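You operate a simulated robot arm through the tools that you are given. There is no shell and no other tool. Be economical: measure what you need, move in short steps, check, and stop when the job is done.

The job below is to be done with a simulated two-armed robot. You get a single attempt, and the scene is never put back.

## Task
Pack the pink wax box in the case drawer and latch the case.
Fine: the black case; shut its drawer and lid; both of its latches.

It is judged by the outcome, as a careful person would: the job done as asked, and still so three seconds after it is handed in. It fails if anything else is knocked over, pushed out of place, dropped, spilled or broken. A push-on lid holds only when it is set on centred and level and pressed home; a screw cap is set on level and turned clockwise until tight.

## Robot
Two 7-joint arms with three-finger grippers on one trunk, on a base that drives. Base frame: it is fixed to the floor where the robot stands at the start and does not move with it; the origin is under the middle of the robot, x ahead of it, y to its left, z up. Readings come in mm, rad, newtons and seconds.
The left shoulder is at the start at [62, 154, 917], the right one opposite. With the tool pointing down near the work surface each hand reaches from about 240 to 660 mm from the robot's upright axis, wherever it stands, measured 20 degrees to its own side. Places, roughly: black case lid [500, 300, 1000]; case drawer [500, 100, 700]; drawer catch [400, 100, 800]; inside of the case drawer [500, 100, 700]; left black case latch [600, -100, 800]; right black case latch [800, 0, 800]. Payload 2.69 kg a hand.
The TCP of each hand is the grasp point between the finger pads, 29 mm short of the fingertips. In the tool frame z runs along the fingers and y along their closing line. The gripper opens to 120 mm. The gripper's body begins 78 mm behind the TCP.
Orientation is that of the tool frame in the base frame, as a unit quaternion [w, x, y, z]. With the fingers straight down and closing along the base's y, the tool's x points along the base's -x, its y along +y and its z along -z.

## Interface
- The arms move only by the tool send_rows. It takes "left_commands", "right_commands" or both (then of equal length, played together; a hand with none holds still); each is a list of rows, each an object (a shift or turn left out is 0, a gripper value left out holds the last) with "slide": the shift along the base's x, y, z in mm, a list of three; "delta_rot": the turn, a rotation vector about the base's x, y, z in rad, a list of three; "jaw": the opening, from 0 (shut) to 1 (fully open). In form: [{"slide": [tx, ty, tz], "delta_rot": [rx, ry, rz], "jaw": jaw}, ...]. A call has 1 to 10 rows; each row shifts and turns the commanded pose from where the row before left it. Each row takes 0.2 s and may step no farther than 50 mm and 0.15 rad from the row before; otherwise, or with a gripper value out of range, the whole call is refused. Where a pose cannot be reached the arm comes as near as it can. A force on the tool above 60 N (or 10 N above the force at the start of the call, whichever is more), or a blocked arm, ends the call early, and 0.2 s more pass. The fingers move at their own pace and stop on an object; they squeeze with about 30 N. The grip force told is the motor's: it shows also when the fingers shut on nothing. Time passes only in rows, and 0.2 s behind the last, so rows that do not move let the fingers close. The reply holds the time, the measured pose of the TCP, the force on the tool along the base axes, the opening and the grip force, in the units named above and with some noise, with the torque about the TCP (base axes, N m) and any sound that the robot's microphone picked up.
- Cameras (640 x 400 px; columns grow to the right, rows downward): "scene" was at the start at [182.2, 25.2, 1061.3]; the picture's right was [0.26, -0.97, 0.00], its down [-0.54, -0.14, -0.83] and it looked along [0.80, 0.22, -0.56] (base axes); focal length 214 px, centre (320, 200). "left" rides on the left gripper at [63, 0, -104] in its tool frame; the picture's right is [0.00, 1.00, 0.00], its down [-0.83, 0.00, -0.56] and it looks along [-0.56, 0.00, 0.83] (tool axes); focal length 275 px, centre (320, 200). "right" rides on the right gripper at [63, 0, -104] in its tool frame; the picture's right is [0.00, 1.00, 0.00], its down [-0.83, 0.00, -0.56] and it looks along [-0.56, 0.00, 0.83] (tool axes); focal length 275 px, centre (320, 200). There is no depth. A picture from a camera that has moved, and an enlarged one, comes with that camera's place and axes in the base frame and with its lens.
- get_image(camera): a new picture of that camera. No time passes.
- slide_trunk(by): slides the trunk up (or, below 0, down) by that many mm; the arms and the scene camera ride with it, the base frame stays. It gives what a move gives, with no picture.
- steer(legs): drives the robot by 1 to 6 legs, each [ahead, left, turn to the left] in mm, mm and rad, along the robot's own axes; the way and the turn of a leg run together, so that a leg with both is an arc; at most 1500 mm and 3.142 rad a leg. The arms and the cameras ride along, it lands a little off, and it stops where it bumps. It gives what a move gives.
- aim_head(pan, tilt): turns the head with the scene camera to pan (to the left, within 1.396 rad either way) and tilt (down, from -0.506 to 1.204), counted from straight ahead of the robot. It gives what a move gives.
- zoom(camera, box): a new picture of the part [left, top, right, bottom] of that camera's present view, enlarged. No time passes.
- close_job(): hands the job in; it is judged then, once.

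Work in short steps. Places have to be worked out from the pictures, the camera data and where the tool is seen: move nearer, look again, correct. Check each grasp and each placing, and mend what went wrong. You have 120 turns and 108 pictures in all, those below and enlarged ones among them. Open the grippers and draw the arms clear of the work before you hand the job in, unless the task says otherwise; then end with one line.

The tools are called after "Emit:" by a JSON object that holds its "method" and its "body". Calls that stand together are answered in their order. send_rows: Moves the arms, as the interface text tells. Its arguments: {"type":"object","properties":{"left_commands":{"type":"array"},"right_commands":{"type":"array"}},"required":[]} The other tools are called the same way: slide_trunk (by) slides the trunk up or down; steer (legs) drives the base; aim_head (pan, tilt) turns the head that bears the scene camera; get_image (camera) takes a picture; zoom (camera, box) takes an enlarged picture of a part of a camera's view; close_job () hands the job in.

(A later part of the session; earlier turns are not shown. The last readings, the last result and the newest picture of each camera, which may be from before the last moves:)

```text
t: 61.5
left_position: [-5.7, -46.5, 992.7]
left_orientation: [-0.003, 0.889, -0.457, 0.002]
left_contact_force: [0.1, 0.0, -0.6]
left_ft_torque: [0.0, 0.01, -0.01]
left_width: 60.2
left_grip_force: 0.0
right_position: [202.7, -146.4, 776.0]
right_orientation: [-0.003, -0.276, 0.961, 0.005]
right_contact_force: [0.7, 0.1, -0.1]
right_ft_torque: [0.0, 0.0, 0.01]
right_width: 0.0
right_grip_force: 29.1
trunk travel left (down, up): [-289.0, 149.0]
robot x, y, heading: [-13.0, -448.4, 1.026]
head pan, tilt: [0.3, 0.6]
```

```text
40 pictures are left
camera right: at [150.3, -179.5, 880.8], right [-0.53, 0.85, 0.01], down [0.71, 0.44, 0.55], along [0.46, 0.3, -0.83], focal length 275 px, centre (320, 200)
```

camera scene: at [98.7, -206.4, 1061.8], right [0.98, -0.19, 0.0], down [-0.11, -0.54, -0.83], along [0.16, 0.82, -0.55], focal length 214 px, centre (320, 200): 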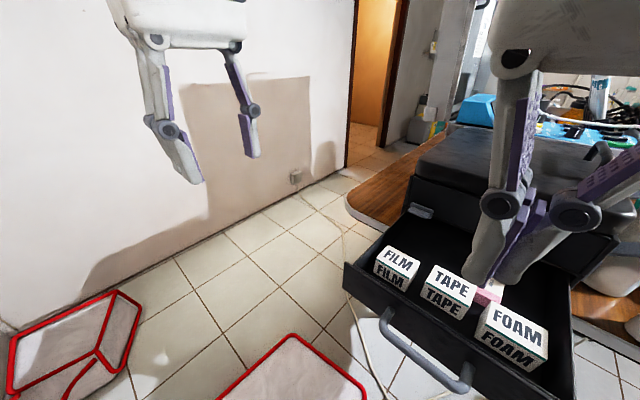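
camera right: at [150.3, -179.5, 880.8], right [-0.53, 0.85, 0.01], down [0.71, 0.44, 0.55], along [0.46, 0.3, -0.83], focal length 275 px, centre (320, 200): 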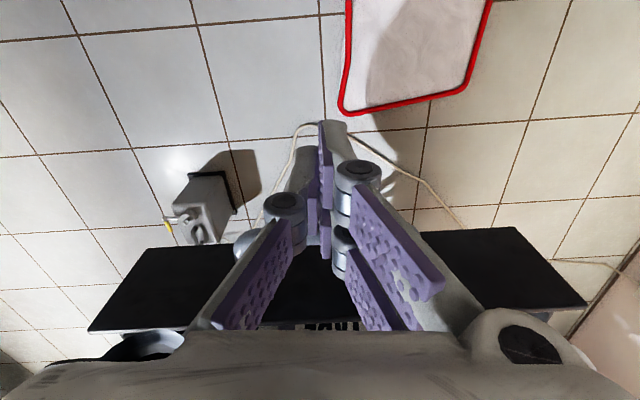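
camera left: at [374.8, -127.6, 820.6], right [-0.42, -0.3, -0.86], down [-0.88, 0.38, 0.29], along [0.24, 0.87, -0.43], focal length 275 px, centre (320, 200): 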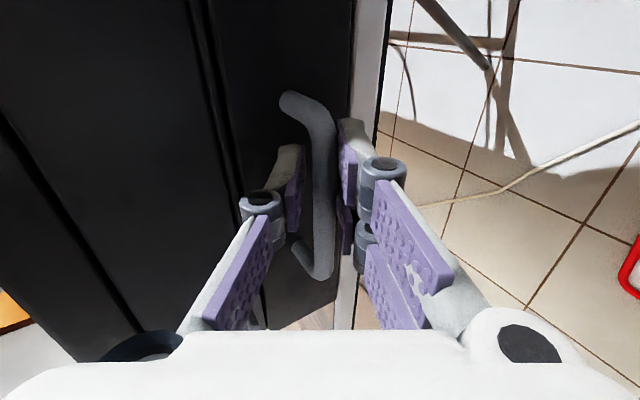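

In position; I'll straighten the yaw and push inward.

Emit:
{"method": "send_rows", "body": {"right_commands": [{"slide": [12, 8.5, 0], "delta_rot": [0, 0, 0.06]}, {"slide": [16.3, 11.6, 0]}, {"slide": [16.3, 11.6, 0]}, {"slide": [16.3, 11.6, 0]}, {"slide": [16.3, 11.6, 0]}, {"slide": [16.3, 11.6, 0]}, {"slide": [16.3, 11.6, 0]}]}}

Emit:
{"method": "get_image", "body": {"camera": "scene"}}

```text
t: 63.1
left_position: [-7.0, -45.9, 991.5]
left_orientation: [-0.003, 0.89, -0.456, 0.002]
left_contact_force: [-0.1, -0.3, -0.2]
left_ft_torque: [0.0, 0.02, 0.0]
left_width: 59.8
left_grip_force: 0.1
right_position: [312.8, -67.7, 776.5]
right_orientation: [-0.002, -0.304, 0.953, 0.004]
right_contact_force: [-0.1, 0.0, 0.1]
right_ft_torque: [0.01, -0.01, -0.02]
right_width: 0.2
right_grip_force: 28.5
trunk travel left (down, up): [-289.0, 149.0]
robot x, y, heading: [-11.0, -453.7, 1.028]
head pan, tilt: [0.3, 0.6]
```

```text
39 pictures are left
camera scene: at [59.0, -280.0, 1060.4], right [0.97, -0.24, 0.0], down [-0.14, -0.55, -0.83], along [0.2, 0.8, -0.56], focal length 214 px, centre (320, 200)
```

scene: 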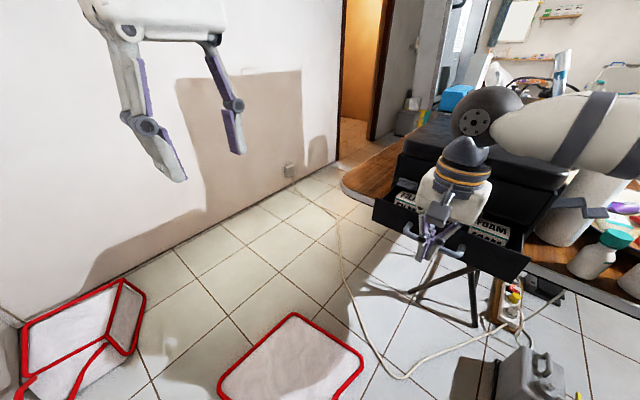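

The drawer is closing smoothly, so I'll continue.

Emit:
{"method": "send_rows", "body": {"right_commands": [{"slide": [12.2, 8.7, 0]}, {"slide": [12.2, 8.7, 0]}, {"slide": [12.2, 8.7, 0]}, {"slide": [12.2, 8.7, 0]}, {"slide": [12.2, 8.7, 0]}, {"slide": [8, 5.8, 0]}]}}

Emit:
{"method": "zoom", "body": {"camera": "scene", "box": [360, 90, 600, 290]}}

```text
t: 64.5
left_position: [-6.6, -46.8, 992.5]
left_orientation: [-0.004, 0.89, -0.457, 0.003]
left_contact_force: [1.3, -0.1, 0.0]
left_ft_torque: [-0.02, 0.02, 0.01]
left_width: 60.0
left_grip_force: 0.0
right_position: [381.7, -17.8, 778.1]
right_orientation: [-0.003, -0.303, 0.953, 0.004]
right_contact_force: [0.7, 0.4, -1.5]
right_ft_torque: [0.02, -0.05, 0.02]
right_width: 0.0
right_grip_force: 28.2
trunk travel left (down, up): [-289.0, 149.0]
robot x, y, heading: [-14.4, -452.1, 1.029]
head pan, tilt: [0.3, 0.6]
```

```text
2.00 times, centred on (480, 190) of scene
camera zoom: at [59.0, -280.0, 1060.4], right [0.97, -0.24, 0.0], down [-0.14, -0.55, -0.83], along [0.2, 0.8, -0.56], focal length 429 px, centre (0, 220)
```

zoom: 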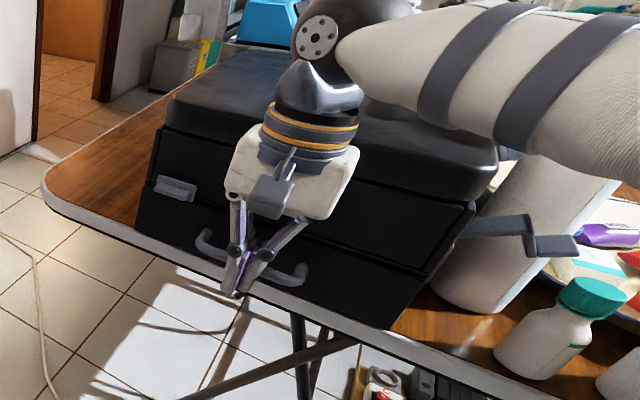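

It's nearly shut. I'll push the last bit in small steps and listen for the catch.

Emit:
{"method": "send_rows", "body": {"right_commands": [{"slide": [3.3, 2.3, 0]}, {"slide": [3.3, 2.3, 0]}, {"slide": [2.5, 1.7, 0]}, {"slide": [2.5, 1.7, 0]}]}}

```text
t: 65.3
left_position: [-8.8, -47.9, 993.9]
left_orientation: [-0.004, 0.89, -0.456, 0.001]
left_contact_force: [0.3, -0.1, -0.2]
left_ft_torque: [0.01, 0.01, 0.01]
left_width: 59.9
left_grip_force: 0.0
right_position: [382.9, -16.6, 773.8]
right_orientation: [-0.013, -0.309, 0.951, 0.0]
right_contact_force: [-13.4, -13.4, 3.8]
right_ft_torque: [-0.38, 0.03, -0.04]
right_width: 0.0
right_grip_force: 28.9
trunk travel left (down, up): [-289.0, 149.0]
robot x, y, heading: [-15.6, -452.8, 1.025]
head pan, tilt: [0.3, 0.6]
stopped in row 4 (right hand): the force on the tool passed its limit at 64 N (the readings are from after the stop); the commanded pose is now the measured one
```

It stopped at 64 N. I'll check whether the drawer is fully home.

Emit:
{"method": "send_rows", "body": {"right_commands": [{"slide": [-20, -14, 0]}, {"slide": [-20, -14, 10]}]}}

Emit:
{"method": "zoom", "body": {"camera": "scene", "box": [380, 130, 560, 270]}}

Emit:
{"method": "get_image", "body": {"camera": "right"}}

```text
t: 65.9
left_position: [-7.1, -46.8, 993.0]
left_orientation: [-0.004, 0.89, -0.456, 0.002]
left_contact_force: [-0.3, -0.1, -0.8]
left_ft_torque: [-0.01, 0.02, 0.0]
left_width: 60.1
left_grip_force: 0.0
right_position: [345.0, -43.2, 783.6]
right_orientation: [-0.011, -0.307, 0.952, -0.001]
right_contact_force: [-0.9, 0.3, -0.4]
right_ft_torque: [0.03, 0.01, 0.0]
right_width: 0.1
right_grip_force: 28.8
trunk travel left (down, up): [-289.0, 149.0]
robot x, y, heading: [-10.9, -448.2, 1.025]
head pan, tilt: [0.3, 0.6]
```

```text
2.86 times, centred on (470, 200) of scene
camera zoom: at [58.5, -280.7, 1060.4], right [0.97, -0.24, 0.0], down [-0.14, -0.55, -0.83], along [0.2, 0.8, -0.56], focal length 613 px, centre (-109, 200)
```

zoom: 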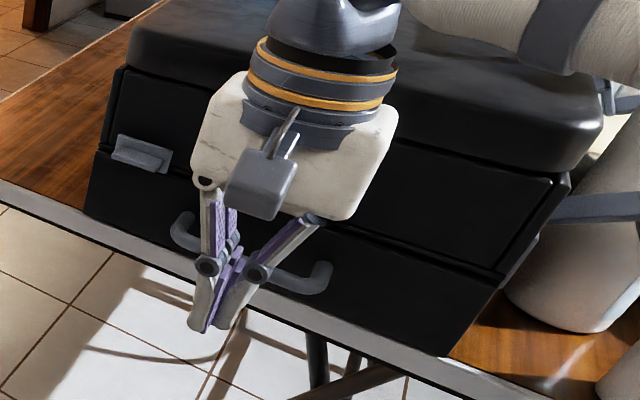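

```text
36 pictures are left
camera right: at [296.6, -79.0, 890.0], right [-0.59, 0.81, 0.01], down [0.68, 0.49, 0.54], along [0.43, 0.32, -0.84], focal length 275 px, centre (320, 200)
```

right: 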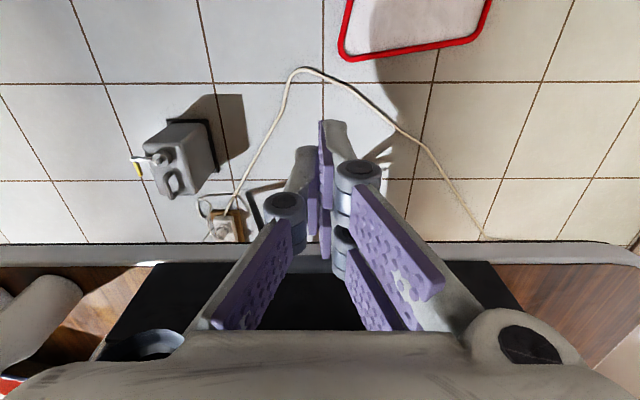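

The drawer front looks flush and shut. Next is the left latch: its lever is horizontal at about (575,-100,840), hinged by the case side. I'll come from the drawer end with closed fingers pointing inward under the lever, clear of the bottles.

Emit:
{"method": "send_rows", "body": {"right_commands": [{"slide": [-5, -5, 40]}, {"slide": [22, -32, 27]}, {"slide": [23, -32, 0]}, {"slide": [23, -31, 0]}, {"slide": [23, -31, 0]}]}}

Emit:
{"method": "send_rows", "body": {"right_commands": [{"delta_rot": [0.084, -0.118, 0]}, {"delta_rot": [0.084, -0.118, 0]}, {"delta_rot": [0.084, -0.118, 0]}, {"delta_rot": [0.084, -0.118, 0]}, {"delta_rot": [0.084, -0.118, 0]}, {"delta_rot": [0.084, -0.118, 0]}, {"delta_rot": [0.084, -0.118, 0]}, {"delta_rot": [0.084, -0.118, 0]}]}}

Emit:
{"method": "aim_head", "body": {"pan": -0.1, "tilt": 0.5}}

Emit:
{"method": "get_image", "body": {"camera": "scene"}}

Emit:
{"method": "get_image", "body": {"camera": "right"}}

```text
t: 67.1
left_position: [-6.5, -48.0, 992.4]
left_orientation: [-0.003, 0.889, -0.457, 0.001]
left_contact_force: [0.0, -0.4, -0.2]
left_ft_torque: [-0.01, -0.01, 0.0]
left_width: 60.1
left_grip_force: 0.1
right_position: [431.0, -173.8, 852.3]
right_orientation: [-0.013, -0.308, 0.951, -0.001]
right_contact_force: [0.7, 0.2, -0.3]
right_ft_torque: [0.01, -0.03, 0.02]
right_width: 0.0
right_grip_force: 28.0
trunk travel left (down, up): [-289.0, 149.0]
robot x, y, heading: [-10.3, -453.6, 1.026]
head pan, tilt: [0.3, 0.6]
```

```text
t: 68.9
left_position: [-7.1, -46.0, 990.9]
left_orientation: [-0.003, 0.89, -0.457, 0.002]
left_contact_force: [0.0, 0.5, 0.6]
left_ft_torque: [0.02, 0.02, -0.03]
left_width: 60.0
left_grip_force: 0.1
right_position: [429.8, -173.8, 852.7]
right_orientation: [0.513, -0.26, 0.801, 0.165]
right_contact_force: [0.1, 0.0, 0.1]
right_ft_torque: [-0.02, -0.01, -0.01]
right_width: 0.1
right_grip_force: 28.9
trunk travel left (down, up): [-289.0, 149.0]
robot x, y, heading: [-11.5, -449.3, 1.028]
head pan, tilt: [0.3, 0.6]
```

```text
t: 69.8
left_position: [-7.3, -47.0, 992.2]
left_orientation: [-0.003, 0.89, -0.457, 0.002]
left_contact_force: [0.2, 0.3, -0.8]
left_ft_torque: [0.0, 0.01, 0.01]
left_width: 60.3
left_grip_force: 0.0
right_position: [430.7, -174.0, 852.6]
right_orientation: [0.512, -0.261, 0.802, 0.164]
right_contact_force: [0.5, 0.0, -0.1]
right_ft_torque: [0.0, 0.03, 0.0]
right_width: 0.0
right_grip_force: 28.9
trunk travel left (down, up): [-289.0, 149.0]
robot x, y, heading: [-11.8, -448.6, 1.03]
head pan, tilt: [-0.099, 0.499]
```

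```text
35 pictures are left
camera scene: at [91.6, -293.6, 1069.5], right [0.8, -0.6, 0.0], down [-0.29, -0.38, -0.88], along [0.53, 0.7, -0.48], focal length 214 px, centre (320, 200)
```

scene: 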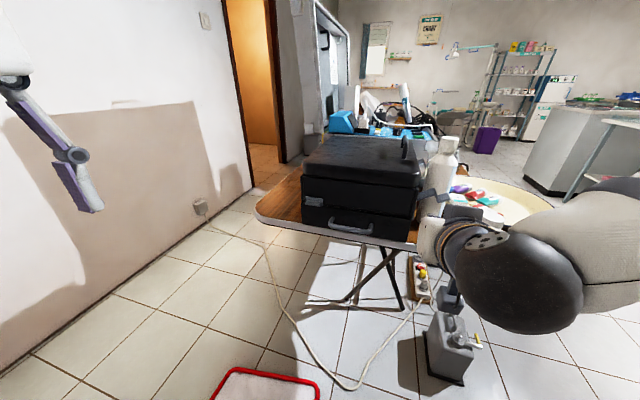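

```text
34 pictures are left
camera right: at [332.9, -244.6, 838.9], right [-0.59, 0.81, -0.01], down [-0.13, -0.08, 0.99], along [0.8, 0.58, 0.15], focal length 275 px, centre (320, 200)
```

right: 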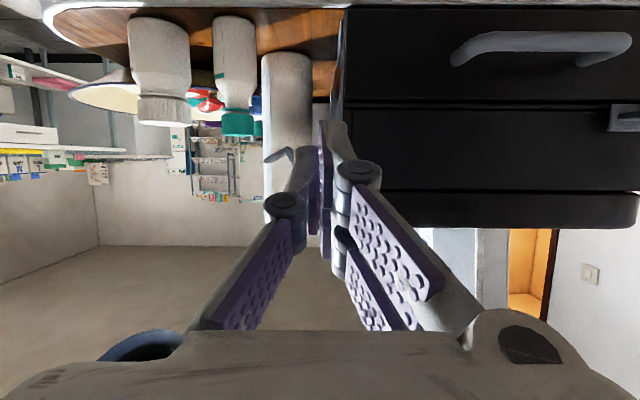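

This gives a clear view along the side, with the image upside-down. I'll zoom in on the lever.

Emit:
{"method": "zoom", "body": {"camera": "right", "box": [210, 90, 370, 220]}}

Emit:
{"method": "zoom", "body": {"camera": "scene", "box": [290, 120, 510, 290]}}

```text
3.08 times, centred on (290, 155) of right
camera zoom: at [332.9, -244.6, 838.9], right [-0.59, 0.81, -0.01], down [-0.13, -0.08, 0.99], along [0.8, 0.58, 0.15], focal length 847 px, centre (412, 338)
```

zoom: 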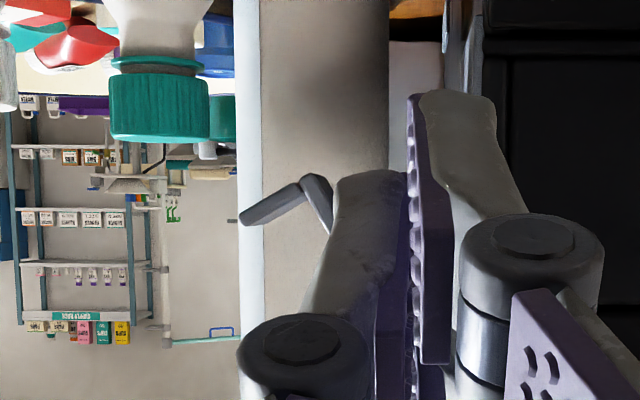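

```text
2.35 times, centred on (400, 205) of scene
camera zoom: at [91.6, -293.6, 1069.5], right [0.8, -0.6, 0.0], down [-0.29, -0.38, -0.88], along [0.53, 0.7, -0.48], focal length 505 px, centre (132, 188)
```

zoom: 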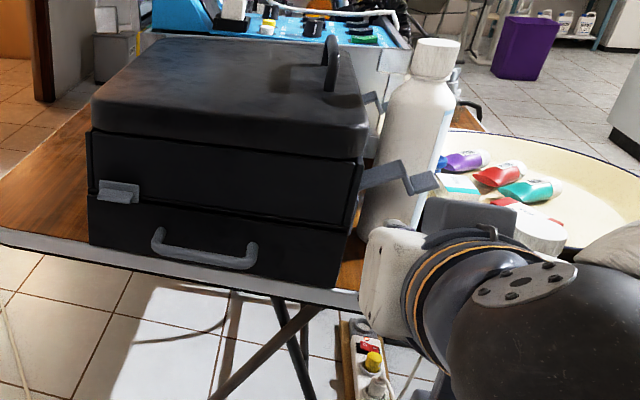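

The lever is raised about 25° outward, with its hinge at about e 372, z 825. I'll lower and slide the closed fingers in beneath it, stopping short of the tall bottle.

Emit:
{"method": "send_rows", "body": {"right_commands": [{"slide": [3, -4, -41]}, {"slide": [24, 17, 0]}, {"slide": [24, 17, 0]}, {"slide": [24, 17, 0]}, {"slide": [23, 17, 0]}, {"slide": [20, 14, 0]}]}}

Emit:
{"method": "zoom", "body": {"camera": "right", "box": [200, 20, 440, 220]}}

Emit:
{"method": "zoom", "body": {"camera": "scene", "box": [370, 130, 490, 240]}}

```text
t: 71.2
left_position: [-6.9, -47.1, 991.4]
left_orientation: [-0.003, 0.889, -0.457, 0.002]
left_contact_force: [1.5, -0.2, -0.8]
left_ft_torque: [0.0, -0.01, -0.04]
left_width: 59.9
left_grip_force: 0.0
right_position: [550.1, -97.5, 808.1]
right_orientation: [0.511, -0.259, 0.803, 0.162]
right_contact_force: [-2.7, -4.3, -5.8]
right_ft_torque: [0.04, -0.14, 0.0]
right_width: 0.0
right_grip_force: 28.7
trunk travel left (down, up): [-289.0, 149.0]
robot x, y, heading: [-14.5, -449.9, 1.028]
head pan, tilt: [-0.099, 0.499]
```

```text
2.00 times, centred on (320, 120) of right
camera zoom: at [450.7, -166.9, 796.6], right [-0.59, 0.81, -0.01], down [-0.13, -0.08, 0.99], along [0.8, 0.58, 0.15], focal length 551 px, centre (320, 360)
```

zoom: 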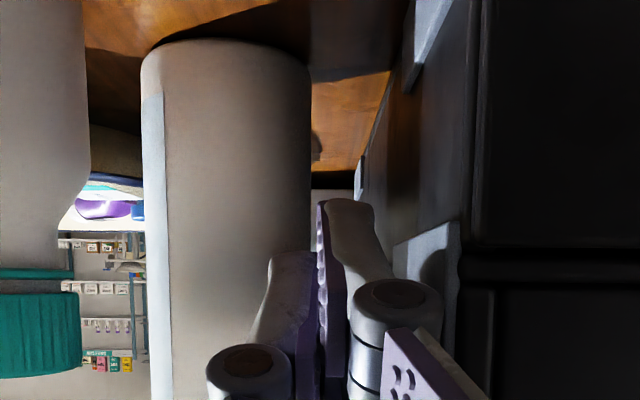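

```text
3.64 times, centred on (430, 185) of scene
camera zoom: at [91.7, -294.1, 1069.5], right [0.8, -0.6, 0.0], down [-0.29, -0.38, -0.88], along [0.53, 0.7, -0.48], focal length 780 px, centre (-80, 254)
```

zoom: 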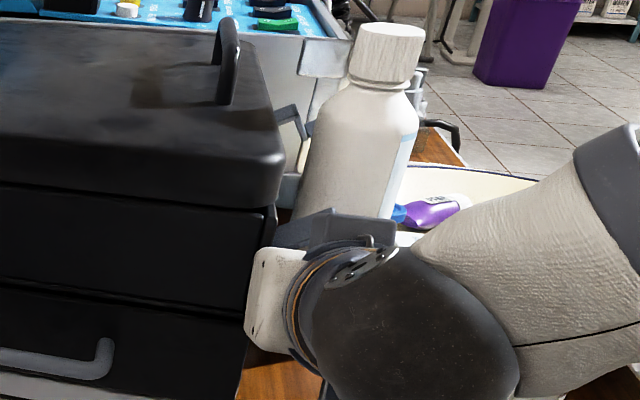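

Light contact with the lever from below, as intended. I'll lift in small steps.

Emit:
{"method": "send_rows", "body": {"right_commands": [{"slide": [0, 0, 6]}, {"slide": [0, 0, 6]}, {"slide": [0, 0, 6]}, {"slide": [0, 0, 6]}]}}

Emit:
{"method": "zoom", "body": {"camera": "scene", "box": [370, 130, 490, 240]}}

```text
t: 72.2
left_position: [-6.8, -47.5, 991.9]
left_orientation: [-0.003, 0.889, -0.457, 0.003]
left_contact_force: [-0.3, -0.4, -0.2]
left_ft_torque: [0.01, 0.03, 0.0]
left_width: 60.0
left_grip_force: 0.2
right_position: [548.3, -96.3, 835.8]
right_orientation: [0.512, -0.26, 0.802, 0.164]
right_contact_force: [0.2, -0.6, 0.0]
right_ft_torque: [0.01, -0.02, 0.02]
right_width: 0.0
right_grip_force: 28.4
trunk travel left (down, up): [-289.0, 149.0]
robot x, y, heading: [-11.3, -451.5, 1.029]
head pan, tilt: [-0.099, 0.499]
```

```text
3.64 times, centred on (430, 185) of scene
camera zoom: at [91.7, -293.7, 1069.5], right [0.8, -0.6, 0.0], down [-0.29, -0.38, -0.88], along [0.53, 0.7, -0.48], focal length 780 px, centre (-80, 254)
```

zoom: 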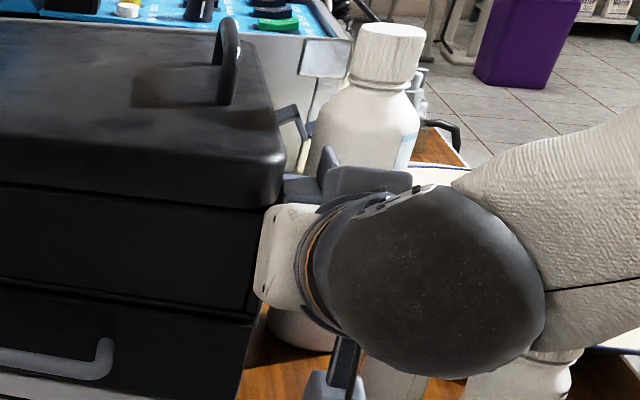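

The lever is rising with the fingers. I'll continue up.

Emit:
{"method": "send_rows", "body": {"right_commands": [{"slide": [0, 0, 8]}, {"slide": [0, 0, 8]}, {"slide": [0, 0, 8]}]}}

Emit:
{"method": "zoom", "body": {"camera": "scene", "box": [370, 130, 490, 240]}}

Emit:
{"method": "zoom", "body": {"camera": "right", "box": [220, 60, 440, 260]}}

```text
t: 73.2
left_position: [-7.7, -47.9, 993.3]
left_orientation: [-0.004, 0.89, -0.456, 0.002]
left_contact_force: [0.4, 0.2, -0.3]
left_ft_torque: [0.03, -0.01, -0.02]
left_width: 59.8
left_grip_force: 0.1
right_position: [544.9, -100.5, 847.7]
right_orientation: [0.5, -0.266, 0.809, 0.158]
right_contact_force: [-5.6, -5.5, -10.9]
right_ft_torque: [0.07, -0.09, 0.01]
right_width: 0.0
right_grip_force: 28.8
trunk travel left (down, up): [-289.0, 149.0]
robot x, y, heading: [-12.8, -447.1, 1.028]
head pan, tilt: [-0.099, 0.499]
stopped in row 3 (right hand): the force on the tool passed its limit at 62 N (the readings are from after the stop); the commanded pose is now the measured one
```

```text
3.64 times, centred on (430, 185) of scene
camera zoom: at [91.2, -294.0, 1069.9], right [0.8, -0.6, 0.0], down [-0.29, -0.38, -0.88], along [0.53, 0.7, -0.48], focal length 780 px, centre (-80, 254)
```

zoom: 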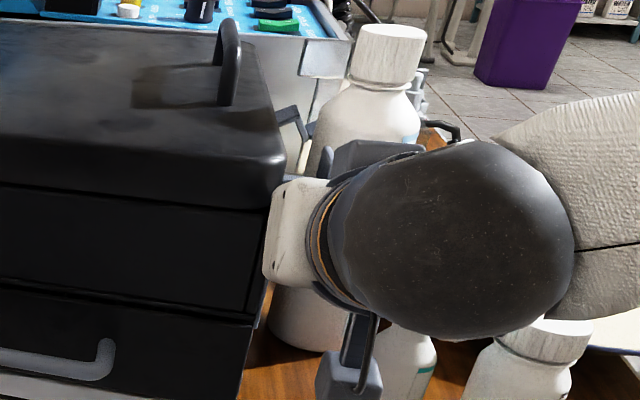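

```text
2.00 times, centred on (330, 160) of right
camera zoom: at [447.2, -170.8, 837.7], right [-0.59, 0.81, -0.01], down [-0.11, -0.06, 0.99], along [0.8, 0.59, 0.12], focal length 551 px, centre (300, 280)
```

zoom: 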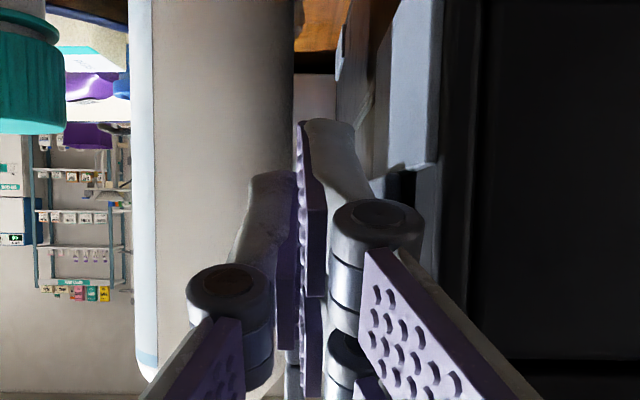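

Resistance came at about 64°, with short leverage. I'll drop slightly, swing outward past the tab, look, and then push from the outside at a longer radius.

Emit:
{"method": "send_rows", "body": {"right_commands": [{"slide": [0, 0, -22]}, {"slide": [-8, -6, 0]}, {"slide": [17, -24, 5]}, {"slide": [17, -24, 20]}, {"slide": [3, -4, 20]}]}}

Emit:
{"method": "zoom", "body": {"camera": "right", "box": [220, 40, 460, 260]}}

Emit:
{"method": "zoom", "body": {"camera": "scene", "box": [370, 130, 490, 240]}}

```text
t: 74.3
left_position: [-7.5, -47.5, 992.1]
left_orientation: [-0.003, 0.89, -0.457, 0.001]
left_contact_force: [-0.1, 0.0, 0.1]
left_ft_torque: [0.0, -0.03, 0.03]
left_width: 60.2
left_grip_force: 0.0
right_position: [573.6, -157.0, 873.0]
right_orientation: [0.503, -0.265, 0.807, 0.159]
right_contact_force: [0.0, 0.0, -0.2]
right_ft_torque: [0.03, 0.0, -0.01]
right_width: 0.2
right_grip_force: 28.5
trunk travel left (down, up): [-289.0, 149.0]
robot x, y, heading: [-11.0, -449.2, 1.025]
head pan, tilt: [-0.099, 0.499]
```

```text
1.82 times, centred on (340, 150) of right
camera zoom: at [476.8, -228.0, 862.4], right [-0.59, 0.81, -0.01], down [-0.11, -0.07, 0.99], along [0.8, 0.59, 0.13], focal length 500 px, centre (284, 291)
```

zoom: 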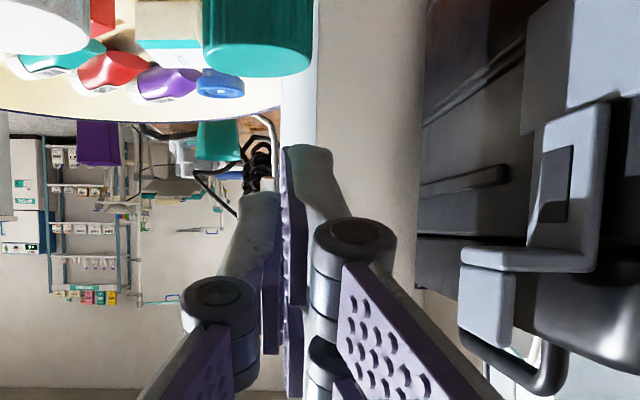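

```text
3.64 times, centred on (430, 185) of scene
camera zoom: at [91.4, -293.6, 1069.5], right [0.8, -0.6, 0.0], down [-0.29, -0.38, -0.88], along [0.53, 0.7, -0.48], focal length 780 px, centre (-80, 254)
```

zoom: 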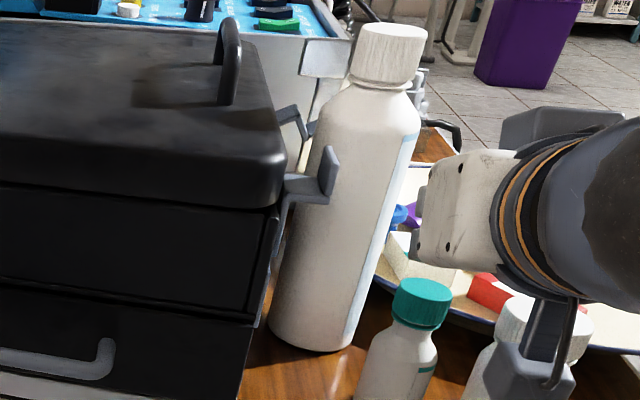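

The lever now stands upright, with the step horizontal and the tab up. I'll press the tab inward gently from outside to be sure it seats.

Emit:
{"method": "send_rows", "body": {"right_commands": [{"slide": [9, 6, 0]}, {"slide": [-9, 12.5, 0]}, {"slide": [-8, 11, 0]}, {"slide": [-3, 4, 0]}, {"slide": [-2.3, 3.3, 0]}, {"slide": [-2.3, 3.3, 0]}, {"slide": [-2.3, 3.3, 0]}, {"slide": [-2.3, 3.3, 0]}]}}

Emit:
{"method": "zoom", "body": {"camera": "scene", "box": [370, 130, 490, 240]}}

```text
t: 76.2
left_position: [-6.5, -48.7, 993.1]
left_orientation: [-0.003, 0.889, -0.457, 0.002]
left_contact_force: [0.2, 0.0, 0.1]
left_ft_torque: [0.03, 0.0, 0.01]
left_width: 59.8
left_grip_force: 0.1
right_position: [557.5, -110.8, 872.2]
right_orientation: [0.505, -0.262, 0.807, 0.158]
right_contact_force: [7.2, -14.4, 2.8]
right_ft_torque: [0.22, 0.1, -0.07]
right_width: 0.0
right_grip_force: 28.4
trunk travel left (down, up): [-289.0, 149.0]
robot x, y, heading: [-14.2, -454.2, 1.029]
head pan, tilt: [-0.099, 0.499]
```

```text
3.64 times, centred on (430, 185) of scene
camera zoom: at [92.2, -295.5, 1069.7], right [0.8, -0.6, 0.0], down [-0.29, -0.38, -0.88], along [0.53, 0.7, -0.48], focal length 780 px, centre (-80, 254)
```

zoom: 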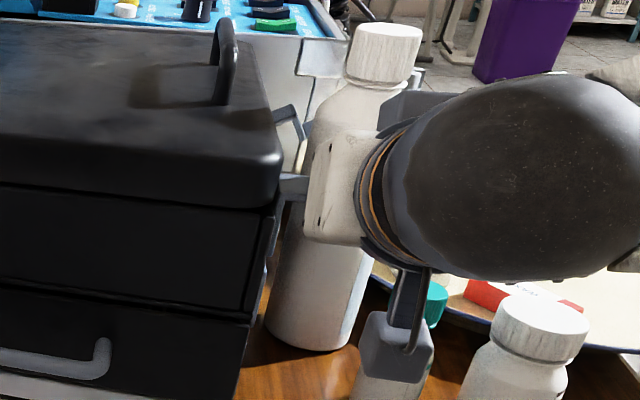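

There's contact at 16 N. I'll push a little further.

Emit:
{"method": "send_rows", "body": {"right_commands": [{"slide": [-1.7, 2.5, 0]}, {"slide": [-1.7, 2.5, 0]}, {"slide": [-1.7, 2.5, 0]}]}}

```text
t: 77.0
left_position: [-4.7, -52.9, 993.8]
left_orientation: [-0.005, 0.89, -0.456, 0.0]
left_contact_force: [0.1, -0.3, 0.5]
left_ft_torque: [0.01, 0.05, 0.01]
left_width: 59.9
left_grip_force: 0.1
right_position: [554.9, -111.8, 872.4]
right_orientation: [0.505, -0.258, 0.809, 0.155]
right_contact_force: [24.6, -47.6, 6.5]
right_ft_torque: [0.67, 0.3, -0.18]
right_width: 0.1
right_grip_force: 29.2
trunk travel left (down, up): [-289.0, 149.0]
robot x, y, heading: [-15.2, -452.3, 1.025]
head pan, tilt: [-0.099, 0.499]
```

The lever is rigid at 54 N, so the left latch is fully up against its stop. I'll withdraw outward, re-right the hand and raise both hands before driving round to the right latch.

Emit:
{"method": "send_rows", "body": {"right_commands": [{"slide": [12, -17, 0]}, {"slide": [-30, -21, 10]}, {"slide": [-30, -21, 15]}, {"slide": [-30, -21, 20], "delta_rot": [-0.084, 0.118, 0]}, {"slide": [-20, -14, 30], "delta_rot": [-0.084, 0.118, 0]}, {"slide": [0, 0, 20], "delta_rot": [-0.084, 0.118, 0]}, {"slide": [0, 0, 20], "delta_rot": [-0.084, 0.118, 0]}, {"delta_rot": [-0.084, 0.118, 0]}, {"delta_rot": [-0.084, 0.118, 0]}, {"delta_rot": [-0.084, 0.118, 0]}], "left_commands": [{"slide": [0, 0, 10]}, {"slide": [0, 0, 20]}, {"slide": [0, 0, 20]}, {}, {}, {}, {}, {}, {}, {}]}}

Emit:
{"method": "zoom", "body": {"camera": "scene", "box": [290, 110, 490, 260]}}

```text
t: 79.2
left_position: [1.1, -48.7, 1004.5]
left_orientation: [-0.003, 0.89, -0.457, 0.003]
left_contact_force: [0.4, -0.8, -0.3]
left_ft_torque: [-0.01, 0.01, -0.02]
left_width: 59.8
left_grip_force: 0.1
left hand out of reach, approached as far as the arm can: row 2, 3
right_position: [450.5, -197.0, 986.1]
right_orientation: [0.044, -0.31, 0.95, 0.016]
right_contact_force: [0.9, 0.5, 0.2]
right_ft_torque: [0.01, 0.02, 0.01]
right_width: 0.1
right_grip_force: 28.4
trunk travel left (down, up): [-289.0, 149.0]
robot x, y, heading: [-10.6, -451.4, 1.028]
head pan, tilt: [-0.099, 0.499]
```

```text
2.67 times, centred on (390, 185) of scene
camera zoom: at [91.5, -293.4, 1069.4], right [0.8, -0.6, 0.0], down [-0.29, -0.38, -0.88], along [0.53, 0.7, -0.48], focal length 572 px, centre (133, 240)
```

zoom: 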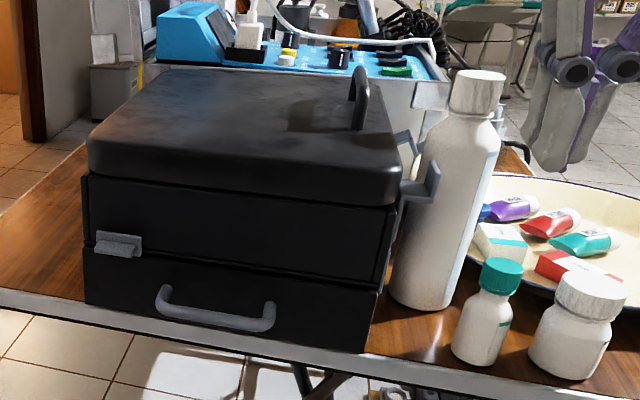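

The drawer is shut and the left latch is up. I'll drive round to the table's right end for the right latch.

Emit:
{"method": "steer", "body": {"legs": [[0, -541, 0], [211, 0, 0], [0, 0, 0.3]]}}

Emit:
{"method": "aim_head", "body": {"pan": -0.1, "tilt": 0.6}}

Emit:
{"method": "get_image", "body": {"camera": "scene"}}

Emit:
{"method": "get_image", "body": {"camera": "right"}}

```text
t: 86.0
left_position: [453.5, -160.4, 1004.0]
left_orientation: [-0.004, 0.948, -0.317, 0.003]
left_contact_force: [0.1, 1.3, 0.0]
left_ft_torque: [0.01, 0.0, -0.01]
left_width: 60.1
left_grip_force: 0.1
right_position: [926.7, -168.1, 987.3]
right_orientation: [0.044, -0.448, 0.892, 0.024]
right_contact_force: [1.0, 0.0, 0.0]
right_ft_torque: [0.03, 0.02, -0.02]
right_width: 0.0
right_grip_force: 28.3
trunk travel left (down, up): [-289.0, 149.0]
robot x, y, heading: [558.6, -552.6, 1.331]
head pan, tilt: [-0.099, 0.499]
```

```text
t: 86.7
left_position: [453.6, -160.1, 1004.5]
left_orientation: [-0.004, 0.948, -0.318, 0.002]
left_contact_force: [-0.1, 0.3, 0.0]
left_ft_torque: [-0.05, -0.01, 0.0]
left_width: 60.2
left_grip_force: 0.1
right_position: [926.6, -168.3, 985.6]
right_orientation: [0.043, -0.449, 0.892, 0.024]
right_contact_force: [0.0, 0.3, 0.3]
right_ft_torque: [-0.01, 0.04, -0.02]
right_width: 0.1
right_grip_force: 28.1
trunk travel left (down, up): [-289.0, 149.0]
robot x, y, heading: [556.7, -549.8, 1.326]
head pan, tilt: [-0.099, 0.6]
```

```text
22 pictures are left
camera scene: at [612.4, -370.1, 1060.5], right [0.94, -0.34, 0.0], down [-0.19, -0.53, -0.83], along [0.28, 0.78, -0.56], focal length 214 px, centre (320, 200)
```

scene: 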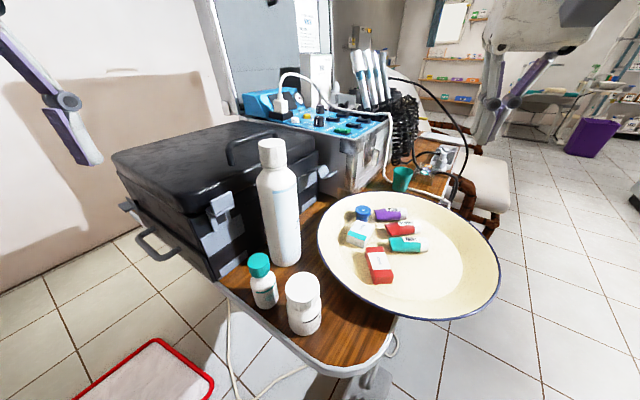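

```text
21 pictures are left
camera right: at [884.7, -226.5, 1085.1], right [-0.81, 0.59, 0.0], down [0.46, 0.62, 0.63], along [0.37, 0.51, -0.77], focal length 275 px, centre (320, 200)
```

right: 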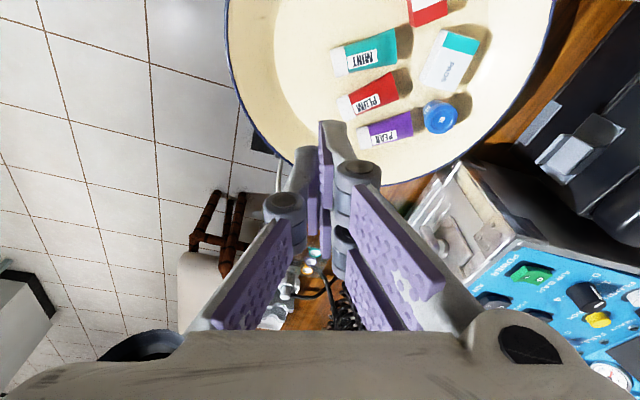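

Both views show the right lever at about (757,33,845), close to the metal instrument box. I'll zoom in for clearance.

Emit:
{"method": "zoom", "body": {"camera": "right", "box": [440, 60, 640, 260]}}

Emit:
{"method": "zoom", "body": {"camera": "scene", "box": [190, 120, 410, 270]}}

```text
2.00 times, centred on (540, 160) of right
camera zoom: at [884.7, -226.5, 1085.1], right [-0.81, 0.59, 0.0], down [0.46, 0.62, 0.63], along [0.37, 0.51, -0.77], focal length 551 px, centre (-120, 280)
```

zoom: 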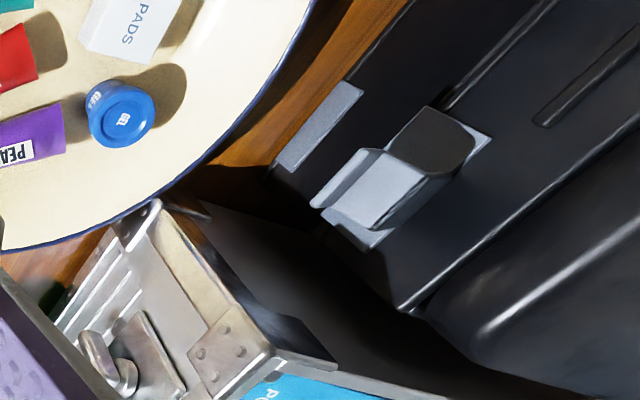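

```text
2.67 times, centred on (300, 195) of scene
camera zoom: at [612.4, -370.1, 1060.5], right [0.94, -0.34, 0.0], down [-0.19, -0.53, -0.83], along [0.28, 0.78, -0.56], focal length 572 px, centre (373, 213)
```

zoom: 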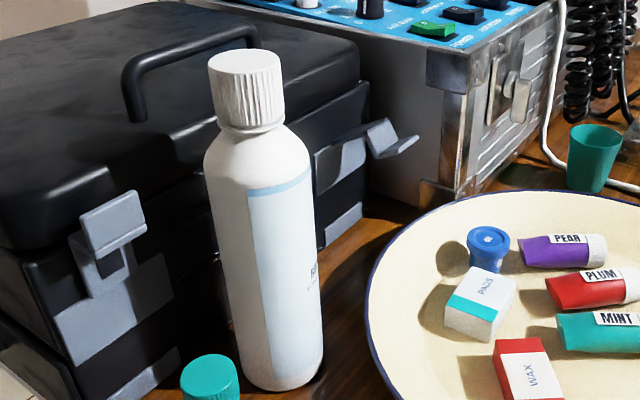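

The tab centre is triangulated at (776.5,15.5,845). I'll move above it with the jaw opening along the case side, so I can grip the tab's edges.

Emit:
{"method": "send_rows", "body": {"right_commands": [{"slide": [-18, 22, 0], "delta_rot": [-0.07, 0.055, 0], "jaw": 0.45}, {"slide": [-17, 20, 0], "delta_rot": [0, 0, 0.139]}, {"slide": [-17, 20, 0], "delta_rot": [0, 0, 0.139]}, {"slide": [-17, 20, 0], "delta_rot": [0, 0, 0.139]}, {"slide": [-17, 20, 0], "delta_rot": [0, 0, 0.139]}, {"slide": [-16, 20, 0], "delta_rot": [0, 0, 0.139]}, {"slide": [-16, 20, 0], "delta_rot": [0, 0, 0.139]}, {"slide": [-16, 20, 0], "delta_rot": [0, 0, 0.139]}, {"slide": [-16, 21, 0], "delta_rot": [0, 0, 0.139]}, {"slide": [0, 0, -45], "delta_rot": [0, 0, 0.139]}]}}

Emit:
{"method": "get_image", "body": {"camera": "right"}}

```text
t: 88.9
left_position: [452.6, -157.6, 1003.8]
left_orientation: [-0.004, 0.948, -0.318, 0.003]
left_contact_force: [-0.2, 0.2, 0.6]
left_ft_torque: [-0.01, -0.02, 0.0]
left_width: 60.2
left_grip_force: 0.1
right_position: [737.9, -75.1, 889.6]
right_orientation: [-0.001, 0.886, -0.463, -0.005]
right_contact_force: [-0.4, -0.3, 0.1]
right_ft_torque: [-0.02, -0.04, -0.02]
right_width: 53.9
right_grip_force: 0.0
right hand out of reach, approached as far as the arm can: row 6, 7, 8, 9, 10
trunk travel left (down, up): [-289.0, 149.0]
robot x, y, heading: [561.5, -545.8, 1.327]
head pan, tilt: [-0.099, 0.6]
```

```text
18 pictures are left
camera right: at [775.5, -126.9, 993.9], right [-0.82, -0.58, 0.0], down [-0.47, 0.68, 0.56], along [-0.33, 0.46, -0.83], focal length 275 px, centre (320, 200)
```

right: 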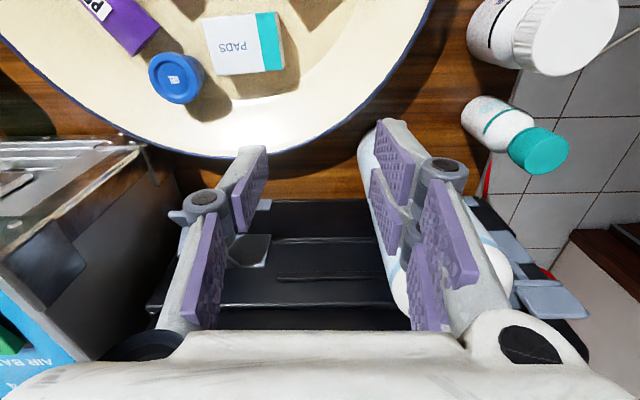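

The arm ran out of reach and sagged to z 890, with no contact. I'll raise the hand, then drive 80 mm closer.

Emit:
{"method": "send_rows", "body": {"right_commands": [{"slide": [5, -10, 35]}, {"slide": [0, -10, 40]}, {"slide": [0, 0, 20]}]}}

Emit:
{"method": "steer", "body": {"legs": [[80, 0, 0]]}}

Emit:
{"method": "get_image", "body": {"camera": "right"}}

```text
t: 89.7
left_position: [452.5, -160.3, 1005.0]
left_orientation: [-0.004, 0.948, -0.319, 0.002]
left_contact_force: [0.3, -0.3, 0.2]
left_ft_torque: [-0.02, -0.01, -0.05]
left_width: 60.1
left_grip_force: 0.0
right_position: [737.2, -114.7, 975.5]
right_orientation: [0.0, 0.886, -0.463, -0.006]
right_contact_force: [-0.9, 0.3, 0.0]
right_ft_torque: [-0.02, 0.01, -0.02]
right_width: 54.0
right_grip_force: 0.0
right hand out of reach, approached as far as the arm can: row 1, 2, 3
trunk travel left (down, up): [-289.0, 149.0]
robot x, y, heading: [555.0, -545.0, 1.328]
head pan, tilt: [-0.099, 0.6]
```

```text
t: 90.8
left_position: [472.3, -82.1, 1004.6]
left_orientation: [-0.004, 0.948, -0.318, 0.003]
left_contact_force: [0.5, 0.5, -0.5]
left_ft_torque: [-0.03, 0.02, -0.02]
left_width: 59.9
left_grip_force: 0.2
right_position: [756.5, -35.7, 973.9]
right_orientation: [0.0, 0.887, -0.462, -0.006]
right_contact_force: [0.0, 0.7, -0.4]
right_ft_torque: [-0.04, 0.03, 0.0]
right_width: 54.1
right_grip_force: 0.0
trunk travel left (down, up): [-289.0, 149.0]
robot x, y, heading: [578.8, -472.6, 1.325]
head pan, tilt: [-0.099, 0.6]
```

```text
17 pictures are left
camera right: at [793.8, -87.8, 1078.7], right [-0.82, -0.58, 0.01], down [-0.47, 0.68, 0.56], along [-0.33, 0.46, -0.83], focal length 275 px, centre (320, 200)
```

right: 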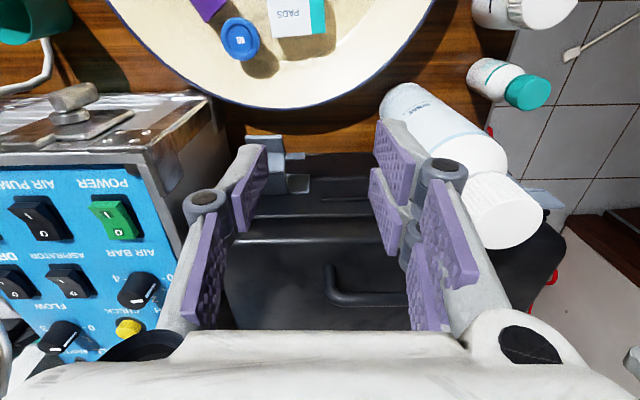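

Now in reach. I'll move over the tab and lower partway.

Emit:
{"method": "send_rows", "body": {"right_commands": [{"slide": [7, 17, 0]}, {"slide": [7, 17, 0]}, {"slide": [6, 17, 0]}, {"slide": [0, 0, -45]}, {"slide": [0, 0, -35]}]}}

Emit:
{"method": "get_image", "body": {"camera": "right"}}

```text
t: 92.0
left_position: [473.9, -82.9, 1006.1]
left_orientation: [-0.004, 0.948, -0.318, 0.002]
left_contact_force: [0.4, -0.6, 0.0]
left_ft_torque: [0.0, -0.02, -0.01]
left_width: 60.0
left_grip_force: 0.1
right_position: [759.7, -24.8, 872.0]
right_orientation: [-0.001, 0.887, -0.462, -0.006]
right_contact_force: [0.1, -0.3, -0.3]
right_ft_torque: [0.04, -0.01, 0.01]
right_width: 54.1
right_grip_force: 0.1
right hand out of reach, approached as far as the arm can: row 1, 2, 3
trunk travel left (down, up): [-289.0, 149.0]
robot x, y, heading: [580.5, -472.9, 1.334]
head pan, tilt: [-0.099, 0.6]
```

```text
16 pictures are left
camera right: at [797.8, -76.6, 975.7], right [-0.82, -0.58, 0.01], down [-0.47, 0.68, 0.56], along [-0.33, 0.46, -0.83], focal length 275 px, centre (320, 200)
```

right: 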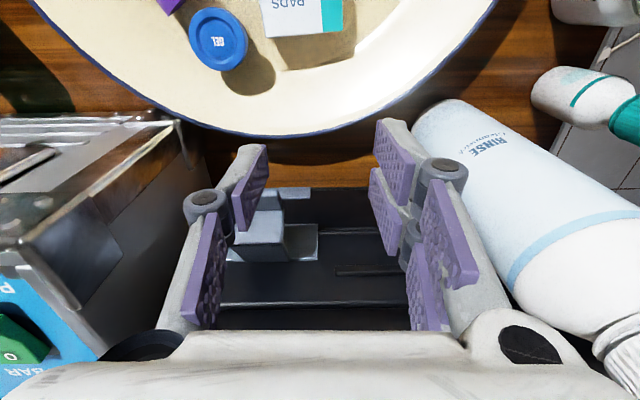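

Still short on reach. I'll align along the case side, lift slightly, and use a short base move to bring the hand over the tab.

Emit:
{"method": "send_rows", "body": {"right_commands": [{"slide": [2, -2, 13]}, {"slide": [10, 7, 0]}]}}

Emit:
{"method": "steer", "body": {"legs": [[34, 0, 0]]}}

Emit:
{"method": "get_image", "body": {"camera": "right"}}

```text
t: 92.6
left_position: [474.0, -82.1, 1005.4]
left_orientation: [-0.004, 0.948, -0.318, 0.002]
left_contact_force: [0.5, 0.1, -0.3]
left_ft_torque: [-0.02, 0.0, -0.02]
left_width: 60.0
left_grip_force: 0.1
right_position: [772.5, -19.2, 886.3]
right_orientation: [0.0, 0.886, -0.463, -0.006]
right_contact_force: [-0.7, 0.1, 0.6]
right_ft_torque: [0.0, 0.0, -0.01]
right_width: 54.0
right_grip_force: 0.1
trunk travel left (down, up): [-289.0, 149.0]
robot x, y, heading: [578.8, -471.3, 1.333]
head pan, tilt: [-0.099, 0.6]
```

```text
t: 93.4
left_position: [480.9, -49.2, 1005.3]
left_orientation: [-0.004, 0.948, -0.317, 0.002]
left_contact_force: [0.5, 0.5, -0.5]
left_ft_torque: [-0.06, 0.01, -0.01]
left_width: 59.9
left_grip_force: 0.1
right_position: [778.8, 14.1, 885.0]
right_orientation: [-0.001, 0.887, -0.462, -0.007]
right_contact_force: [1.0, 0.8, -0.1]
right_ft_torque: [-0.03, 0.0, 0.0]
right_width: 54.0
right_grip_force: 0.0
trunk travel left (down, up): [-289.0, 149.0]
robot x, y, heading: [584.4, -433.5, 1.329]
head pan, tilt: [-0.099, 0.6]
```

```text
15 pictures are left
camera right: at [817.8, -37.6, 989.4], right [-0.82, -0.58, 0.01], down [-0.47, 0.68, 0.56], along [-0.33, 0.46, -0.83], focal length 275 px, centre (320, 200)
```

right: 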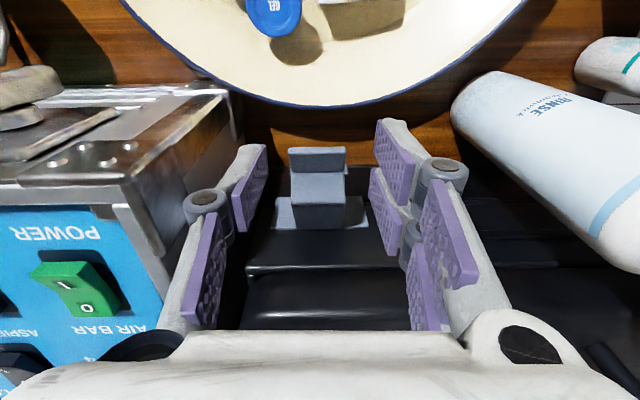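

The tab is centred between the fingers. I'll lower to its level and close.

Emit:
{"method": "send_rows", "body": {"right_commands": [{"slide": [-2, 3, -20]}, {"slide": [0, 0, -18]}, {"jaw": 0.15}, {"jaw": 0.15}, {"jaw": 0.15}]}}

Emit:
{"method": "zoom", "body": {"camera": "right", "box": [220, 90, 440, 270]}}

```text
t: 94.6
left_position: [481.7, -50.0, 1005.9]
left_orientation: [-0.004, 0.948, -0.318, 0.002]
left_contact_force: [0.9, 0.3, 0.0]
left_ft_torque: [0.01, 0.01, -0.01]
left_width: 60.0
left_grip_force: 0.0
right_position: [778.6, 17.9, 848.0]
right_orientation: [-0.002, 0.886, -0.463, -0.006]
right_contact_force: [8.0, 8.3, 8.3]
right_ft_torque: [0.21, 0.45, 0.58]
right_width: 33.1
right_grip_force: 45.0
trunk travel left (down, up): [-289.0, 149.0]
robot x, y, heading: [587.3, -438.3, 1.323]
head pan, tilt: [-0.099, 0.6]
```

```text
2.22 times, centred on (330, 180) of right
camera zoom: at [816.9, -34.7, 952.1], right [-0.82, -0.58, 0.0], down [-0.47, 0.68, 0.57], along [-0.33, 0.46, -0.82], focal length 612 px, centre (298, 244)
```

zoom: 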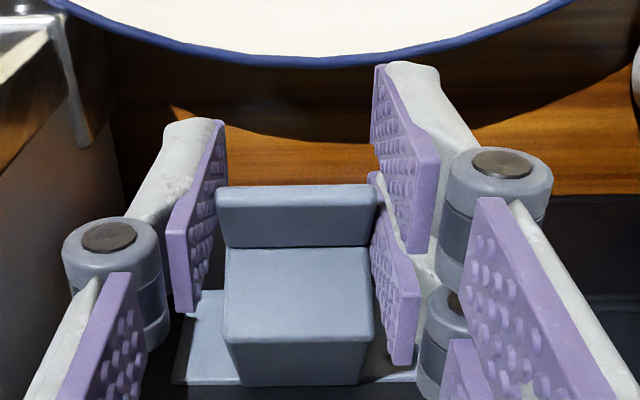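

The tab is gripped at 33 mm. I'll raise it along the hinge arc: the first half, then check.

Emit:
{"method": "send_rows", "body": {"right_commands": [{"slide": [-2.6, 3.7, 10]}, {"slide": [-3.5, 4.9, 9]}, {"slide": [-4.2, 5.9, 7.3]}]}}

Emit:
{"method": "zoom", "body": {"camera": "right", "box": [220, 90, 440, 270]}}

```text
t: 95.4
left_position: [482.9, -49.9, 1006.6]
left_orientation: [-0.003, 0.948, -0.318, 0.001]
left_contact_force: [-1.0, 0.5, 0.1]
left_ft_torque: [0.03, 0.03, 0.02]
left_width: 59.9
left_grip_force: 0.2
right_position: [771.9, 28.9, 873.1]
right_orientation: [0.001, 0.887, -0.463, -0.003]
right_contact_force: [15.6, -17.9, -15.0]
right_ft_torque: [-1.13, -1.36, 0.25]
right_width: 33.9
right_grip_force: 45.5
trunk travel left (down, up): [-289.0, 149.0]
robot x, y, heading: [584.7, -438.4, 1.327]
head pan, tilt: [-0.099, 0.6]
```

```text
2.22 times, centred on (330, 180) of right
camera zoom: at [808.0, -21.8, 977.2], right [-0.82, -0.58, 0.01], down [-0.47, 0.68, 0.56], along [-0.33, 0.46, -0.83], focal length 612 px, centre (298, 244)
```

zoom: 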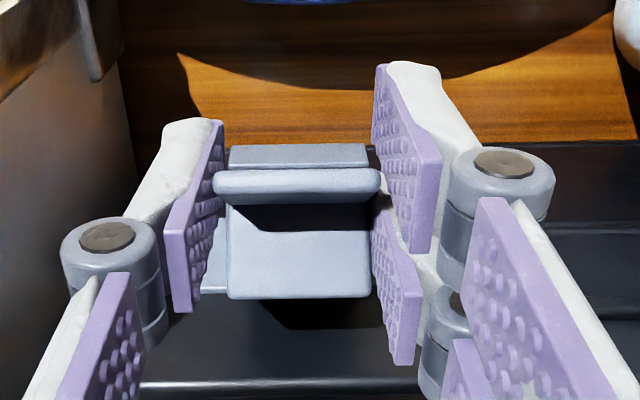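

The lever is at about 56°. I'll continue the arc.

Emit:
{"method": "send_rows", "body": {"right_commands": [{"slide": [-3.5, 5, 5]}, {"slide": [-3.5, 5, 3]}, {"slide": [-3.5, 5, 2]}]}}

Emit:
{"method": "zoom", "body": {"camera": "right", "box": [220, 90, 440, 270]}}

```text
t: 96.2
left_position: [485.8, -49.7, 1006.3]
left_orientation: [-0.003, 0.948, -0.317, 0.0]
left_contact_force: [-0.4, -0.7, -0.5]
left_ft_torque: [0.01, 0.0, 0.01]
left_width: 59.9
left_grip_force: 0.0
right_position: [764.1, 39.8, 882.4]
right_orientation: [-0.001, 0.885, -0.466, -0.002]
right_contact_force: [42.8, -7.3, -2.1]
right_ft_torque: [-0.79, -1.82, 0.45]
right_width: 33.9
right_grip_force: 45.3
right hand out of reach, approached as far as the arm can: row 3
trunk travel left (down, up): [-289.0, 149.0]
robot x, y, heading: [587.6, -439.9, 1.325]
head pan, tilt: [-0.099, 0.6]
```

```text
2.22 times, centred on (330, 180) of right
camera zoom: at [799.8, -12.6, 986.7], right [-0.82, -0.57, 0.0], down [-0.47, 0.68, 0.56], along [-0.32, 0.46, -0.83], focal length 612 px, centre (298, 244)
```

zoom: 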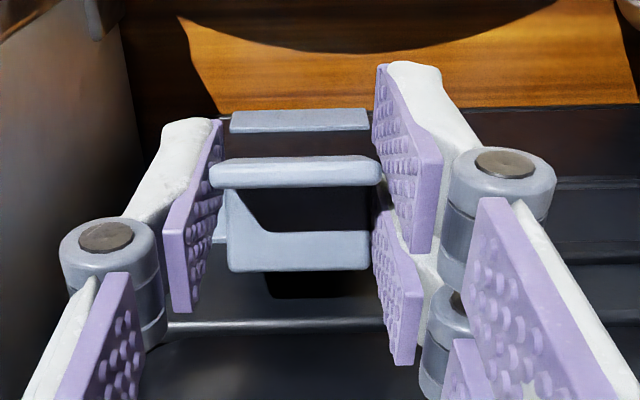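

Near upright with about 31 N outward resistance. I'll release, move outside the tab, close the fingers and push it home like the left one.

Emit:
{"method": "send_rows", "body": {"right_commands": [{"jaw": 0.45}, {"jaw": 0.45}, {"slide": [12, -17, 3]}, {"slide": [12, -17, 0]}, {"slide": [6, -8, -3], "jaw": 0}, {"jaw": 0}, {"jaw": 0}]}}

Emit:
{"method": "get_image", "body": {"camera": "right"}}

```text
t: 97.8
left_position: [480.5, -49.5, 1004.2]
left_orientation: [-0.004, 0.948, -0.318, 0.002]
left_contact_force: [-1.1, 1.2, -0.4]
left_ft_torque: [-0.04, 0.04, 0.02]
left_width: 60.0
left_grip_force: 0.1
right_position: [785.5, -3.4, 882.9]
right_orientation: [0.0, 0.887, -0.462, -0.007]
right_contact_force: [-0.5, -0.5, 0.6]
right_ft_torque: [-0.01, -0.01, 0.01]
right_width: 0.0
right_grip_force: 28.3
trunk travel left (down, up): [-289.0, 149.0]
robot x, y, heading: [584.5, -439.3, 1.325]
head pan, tilt: [-0.099, 0.6]
```

```text
11 pictures are left
camera right: at [823.3, -53.5, 986.6], right [-0.82, -0.58, 0.0], down [-0.47, 0.68, 0.56], along [-0.33, 0.46, -0.83], focal length 275 px, centre (320, 200)
```

right: 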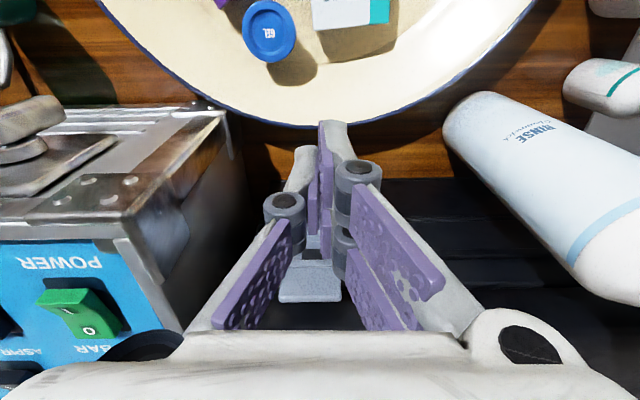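

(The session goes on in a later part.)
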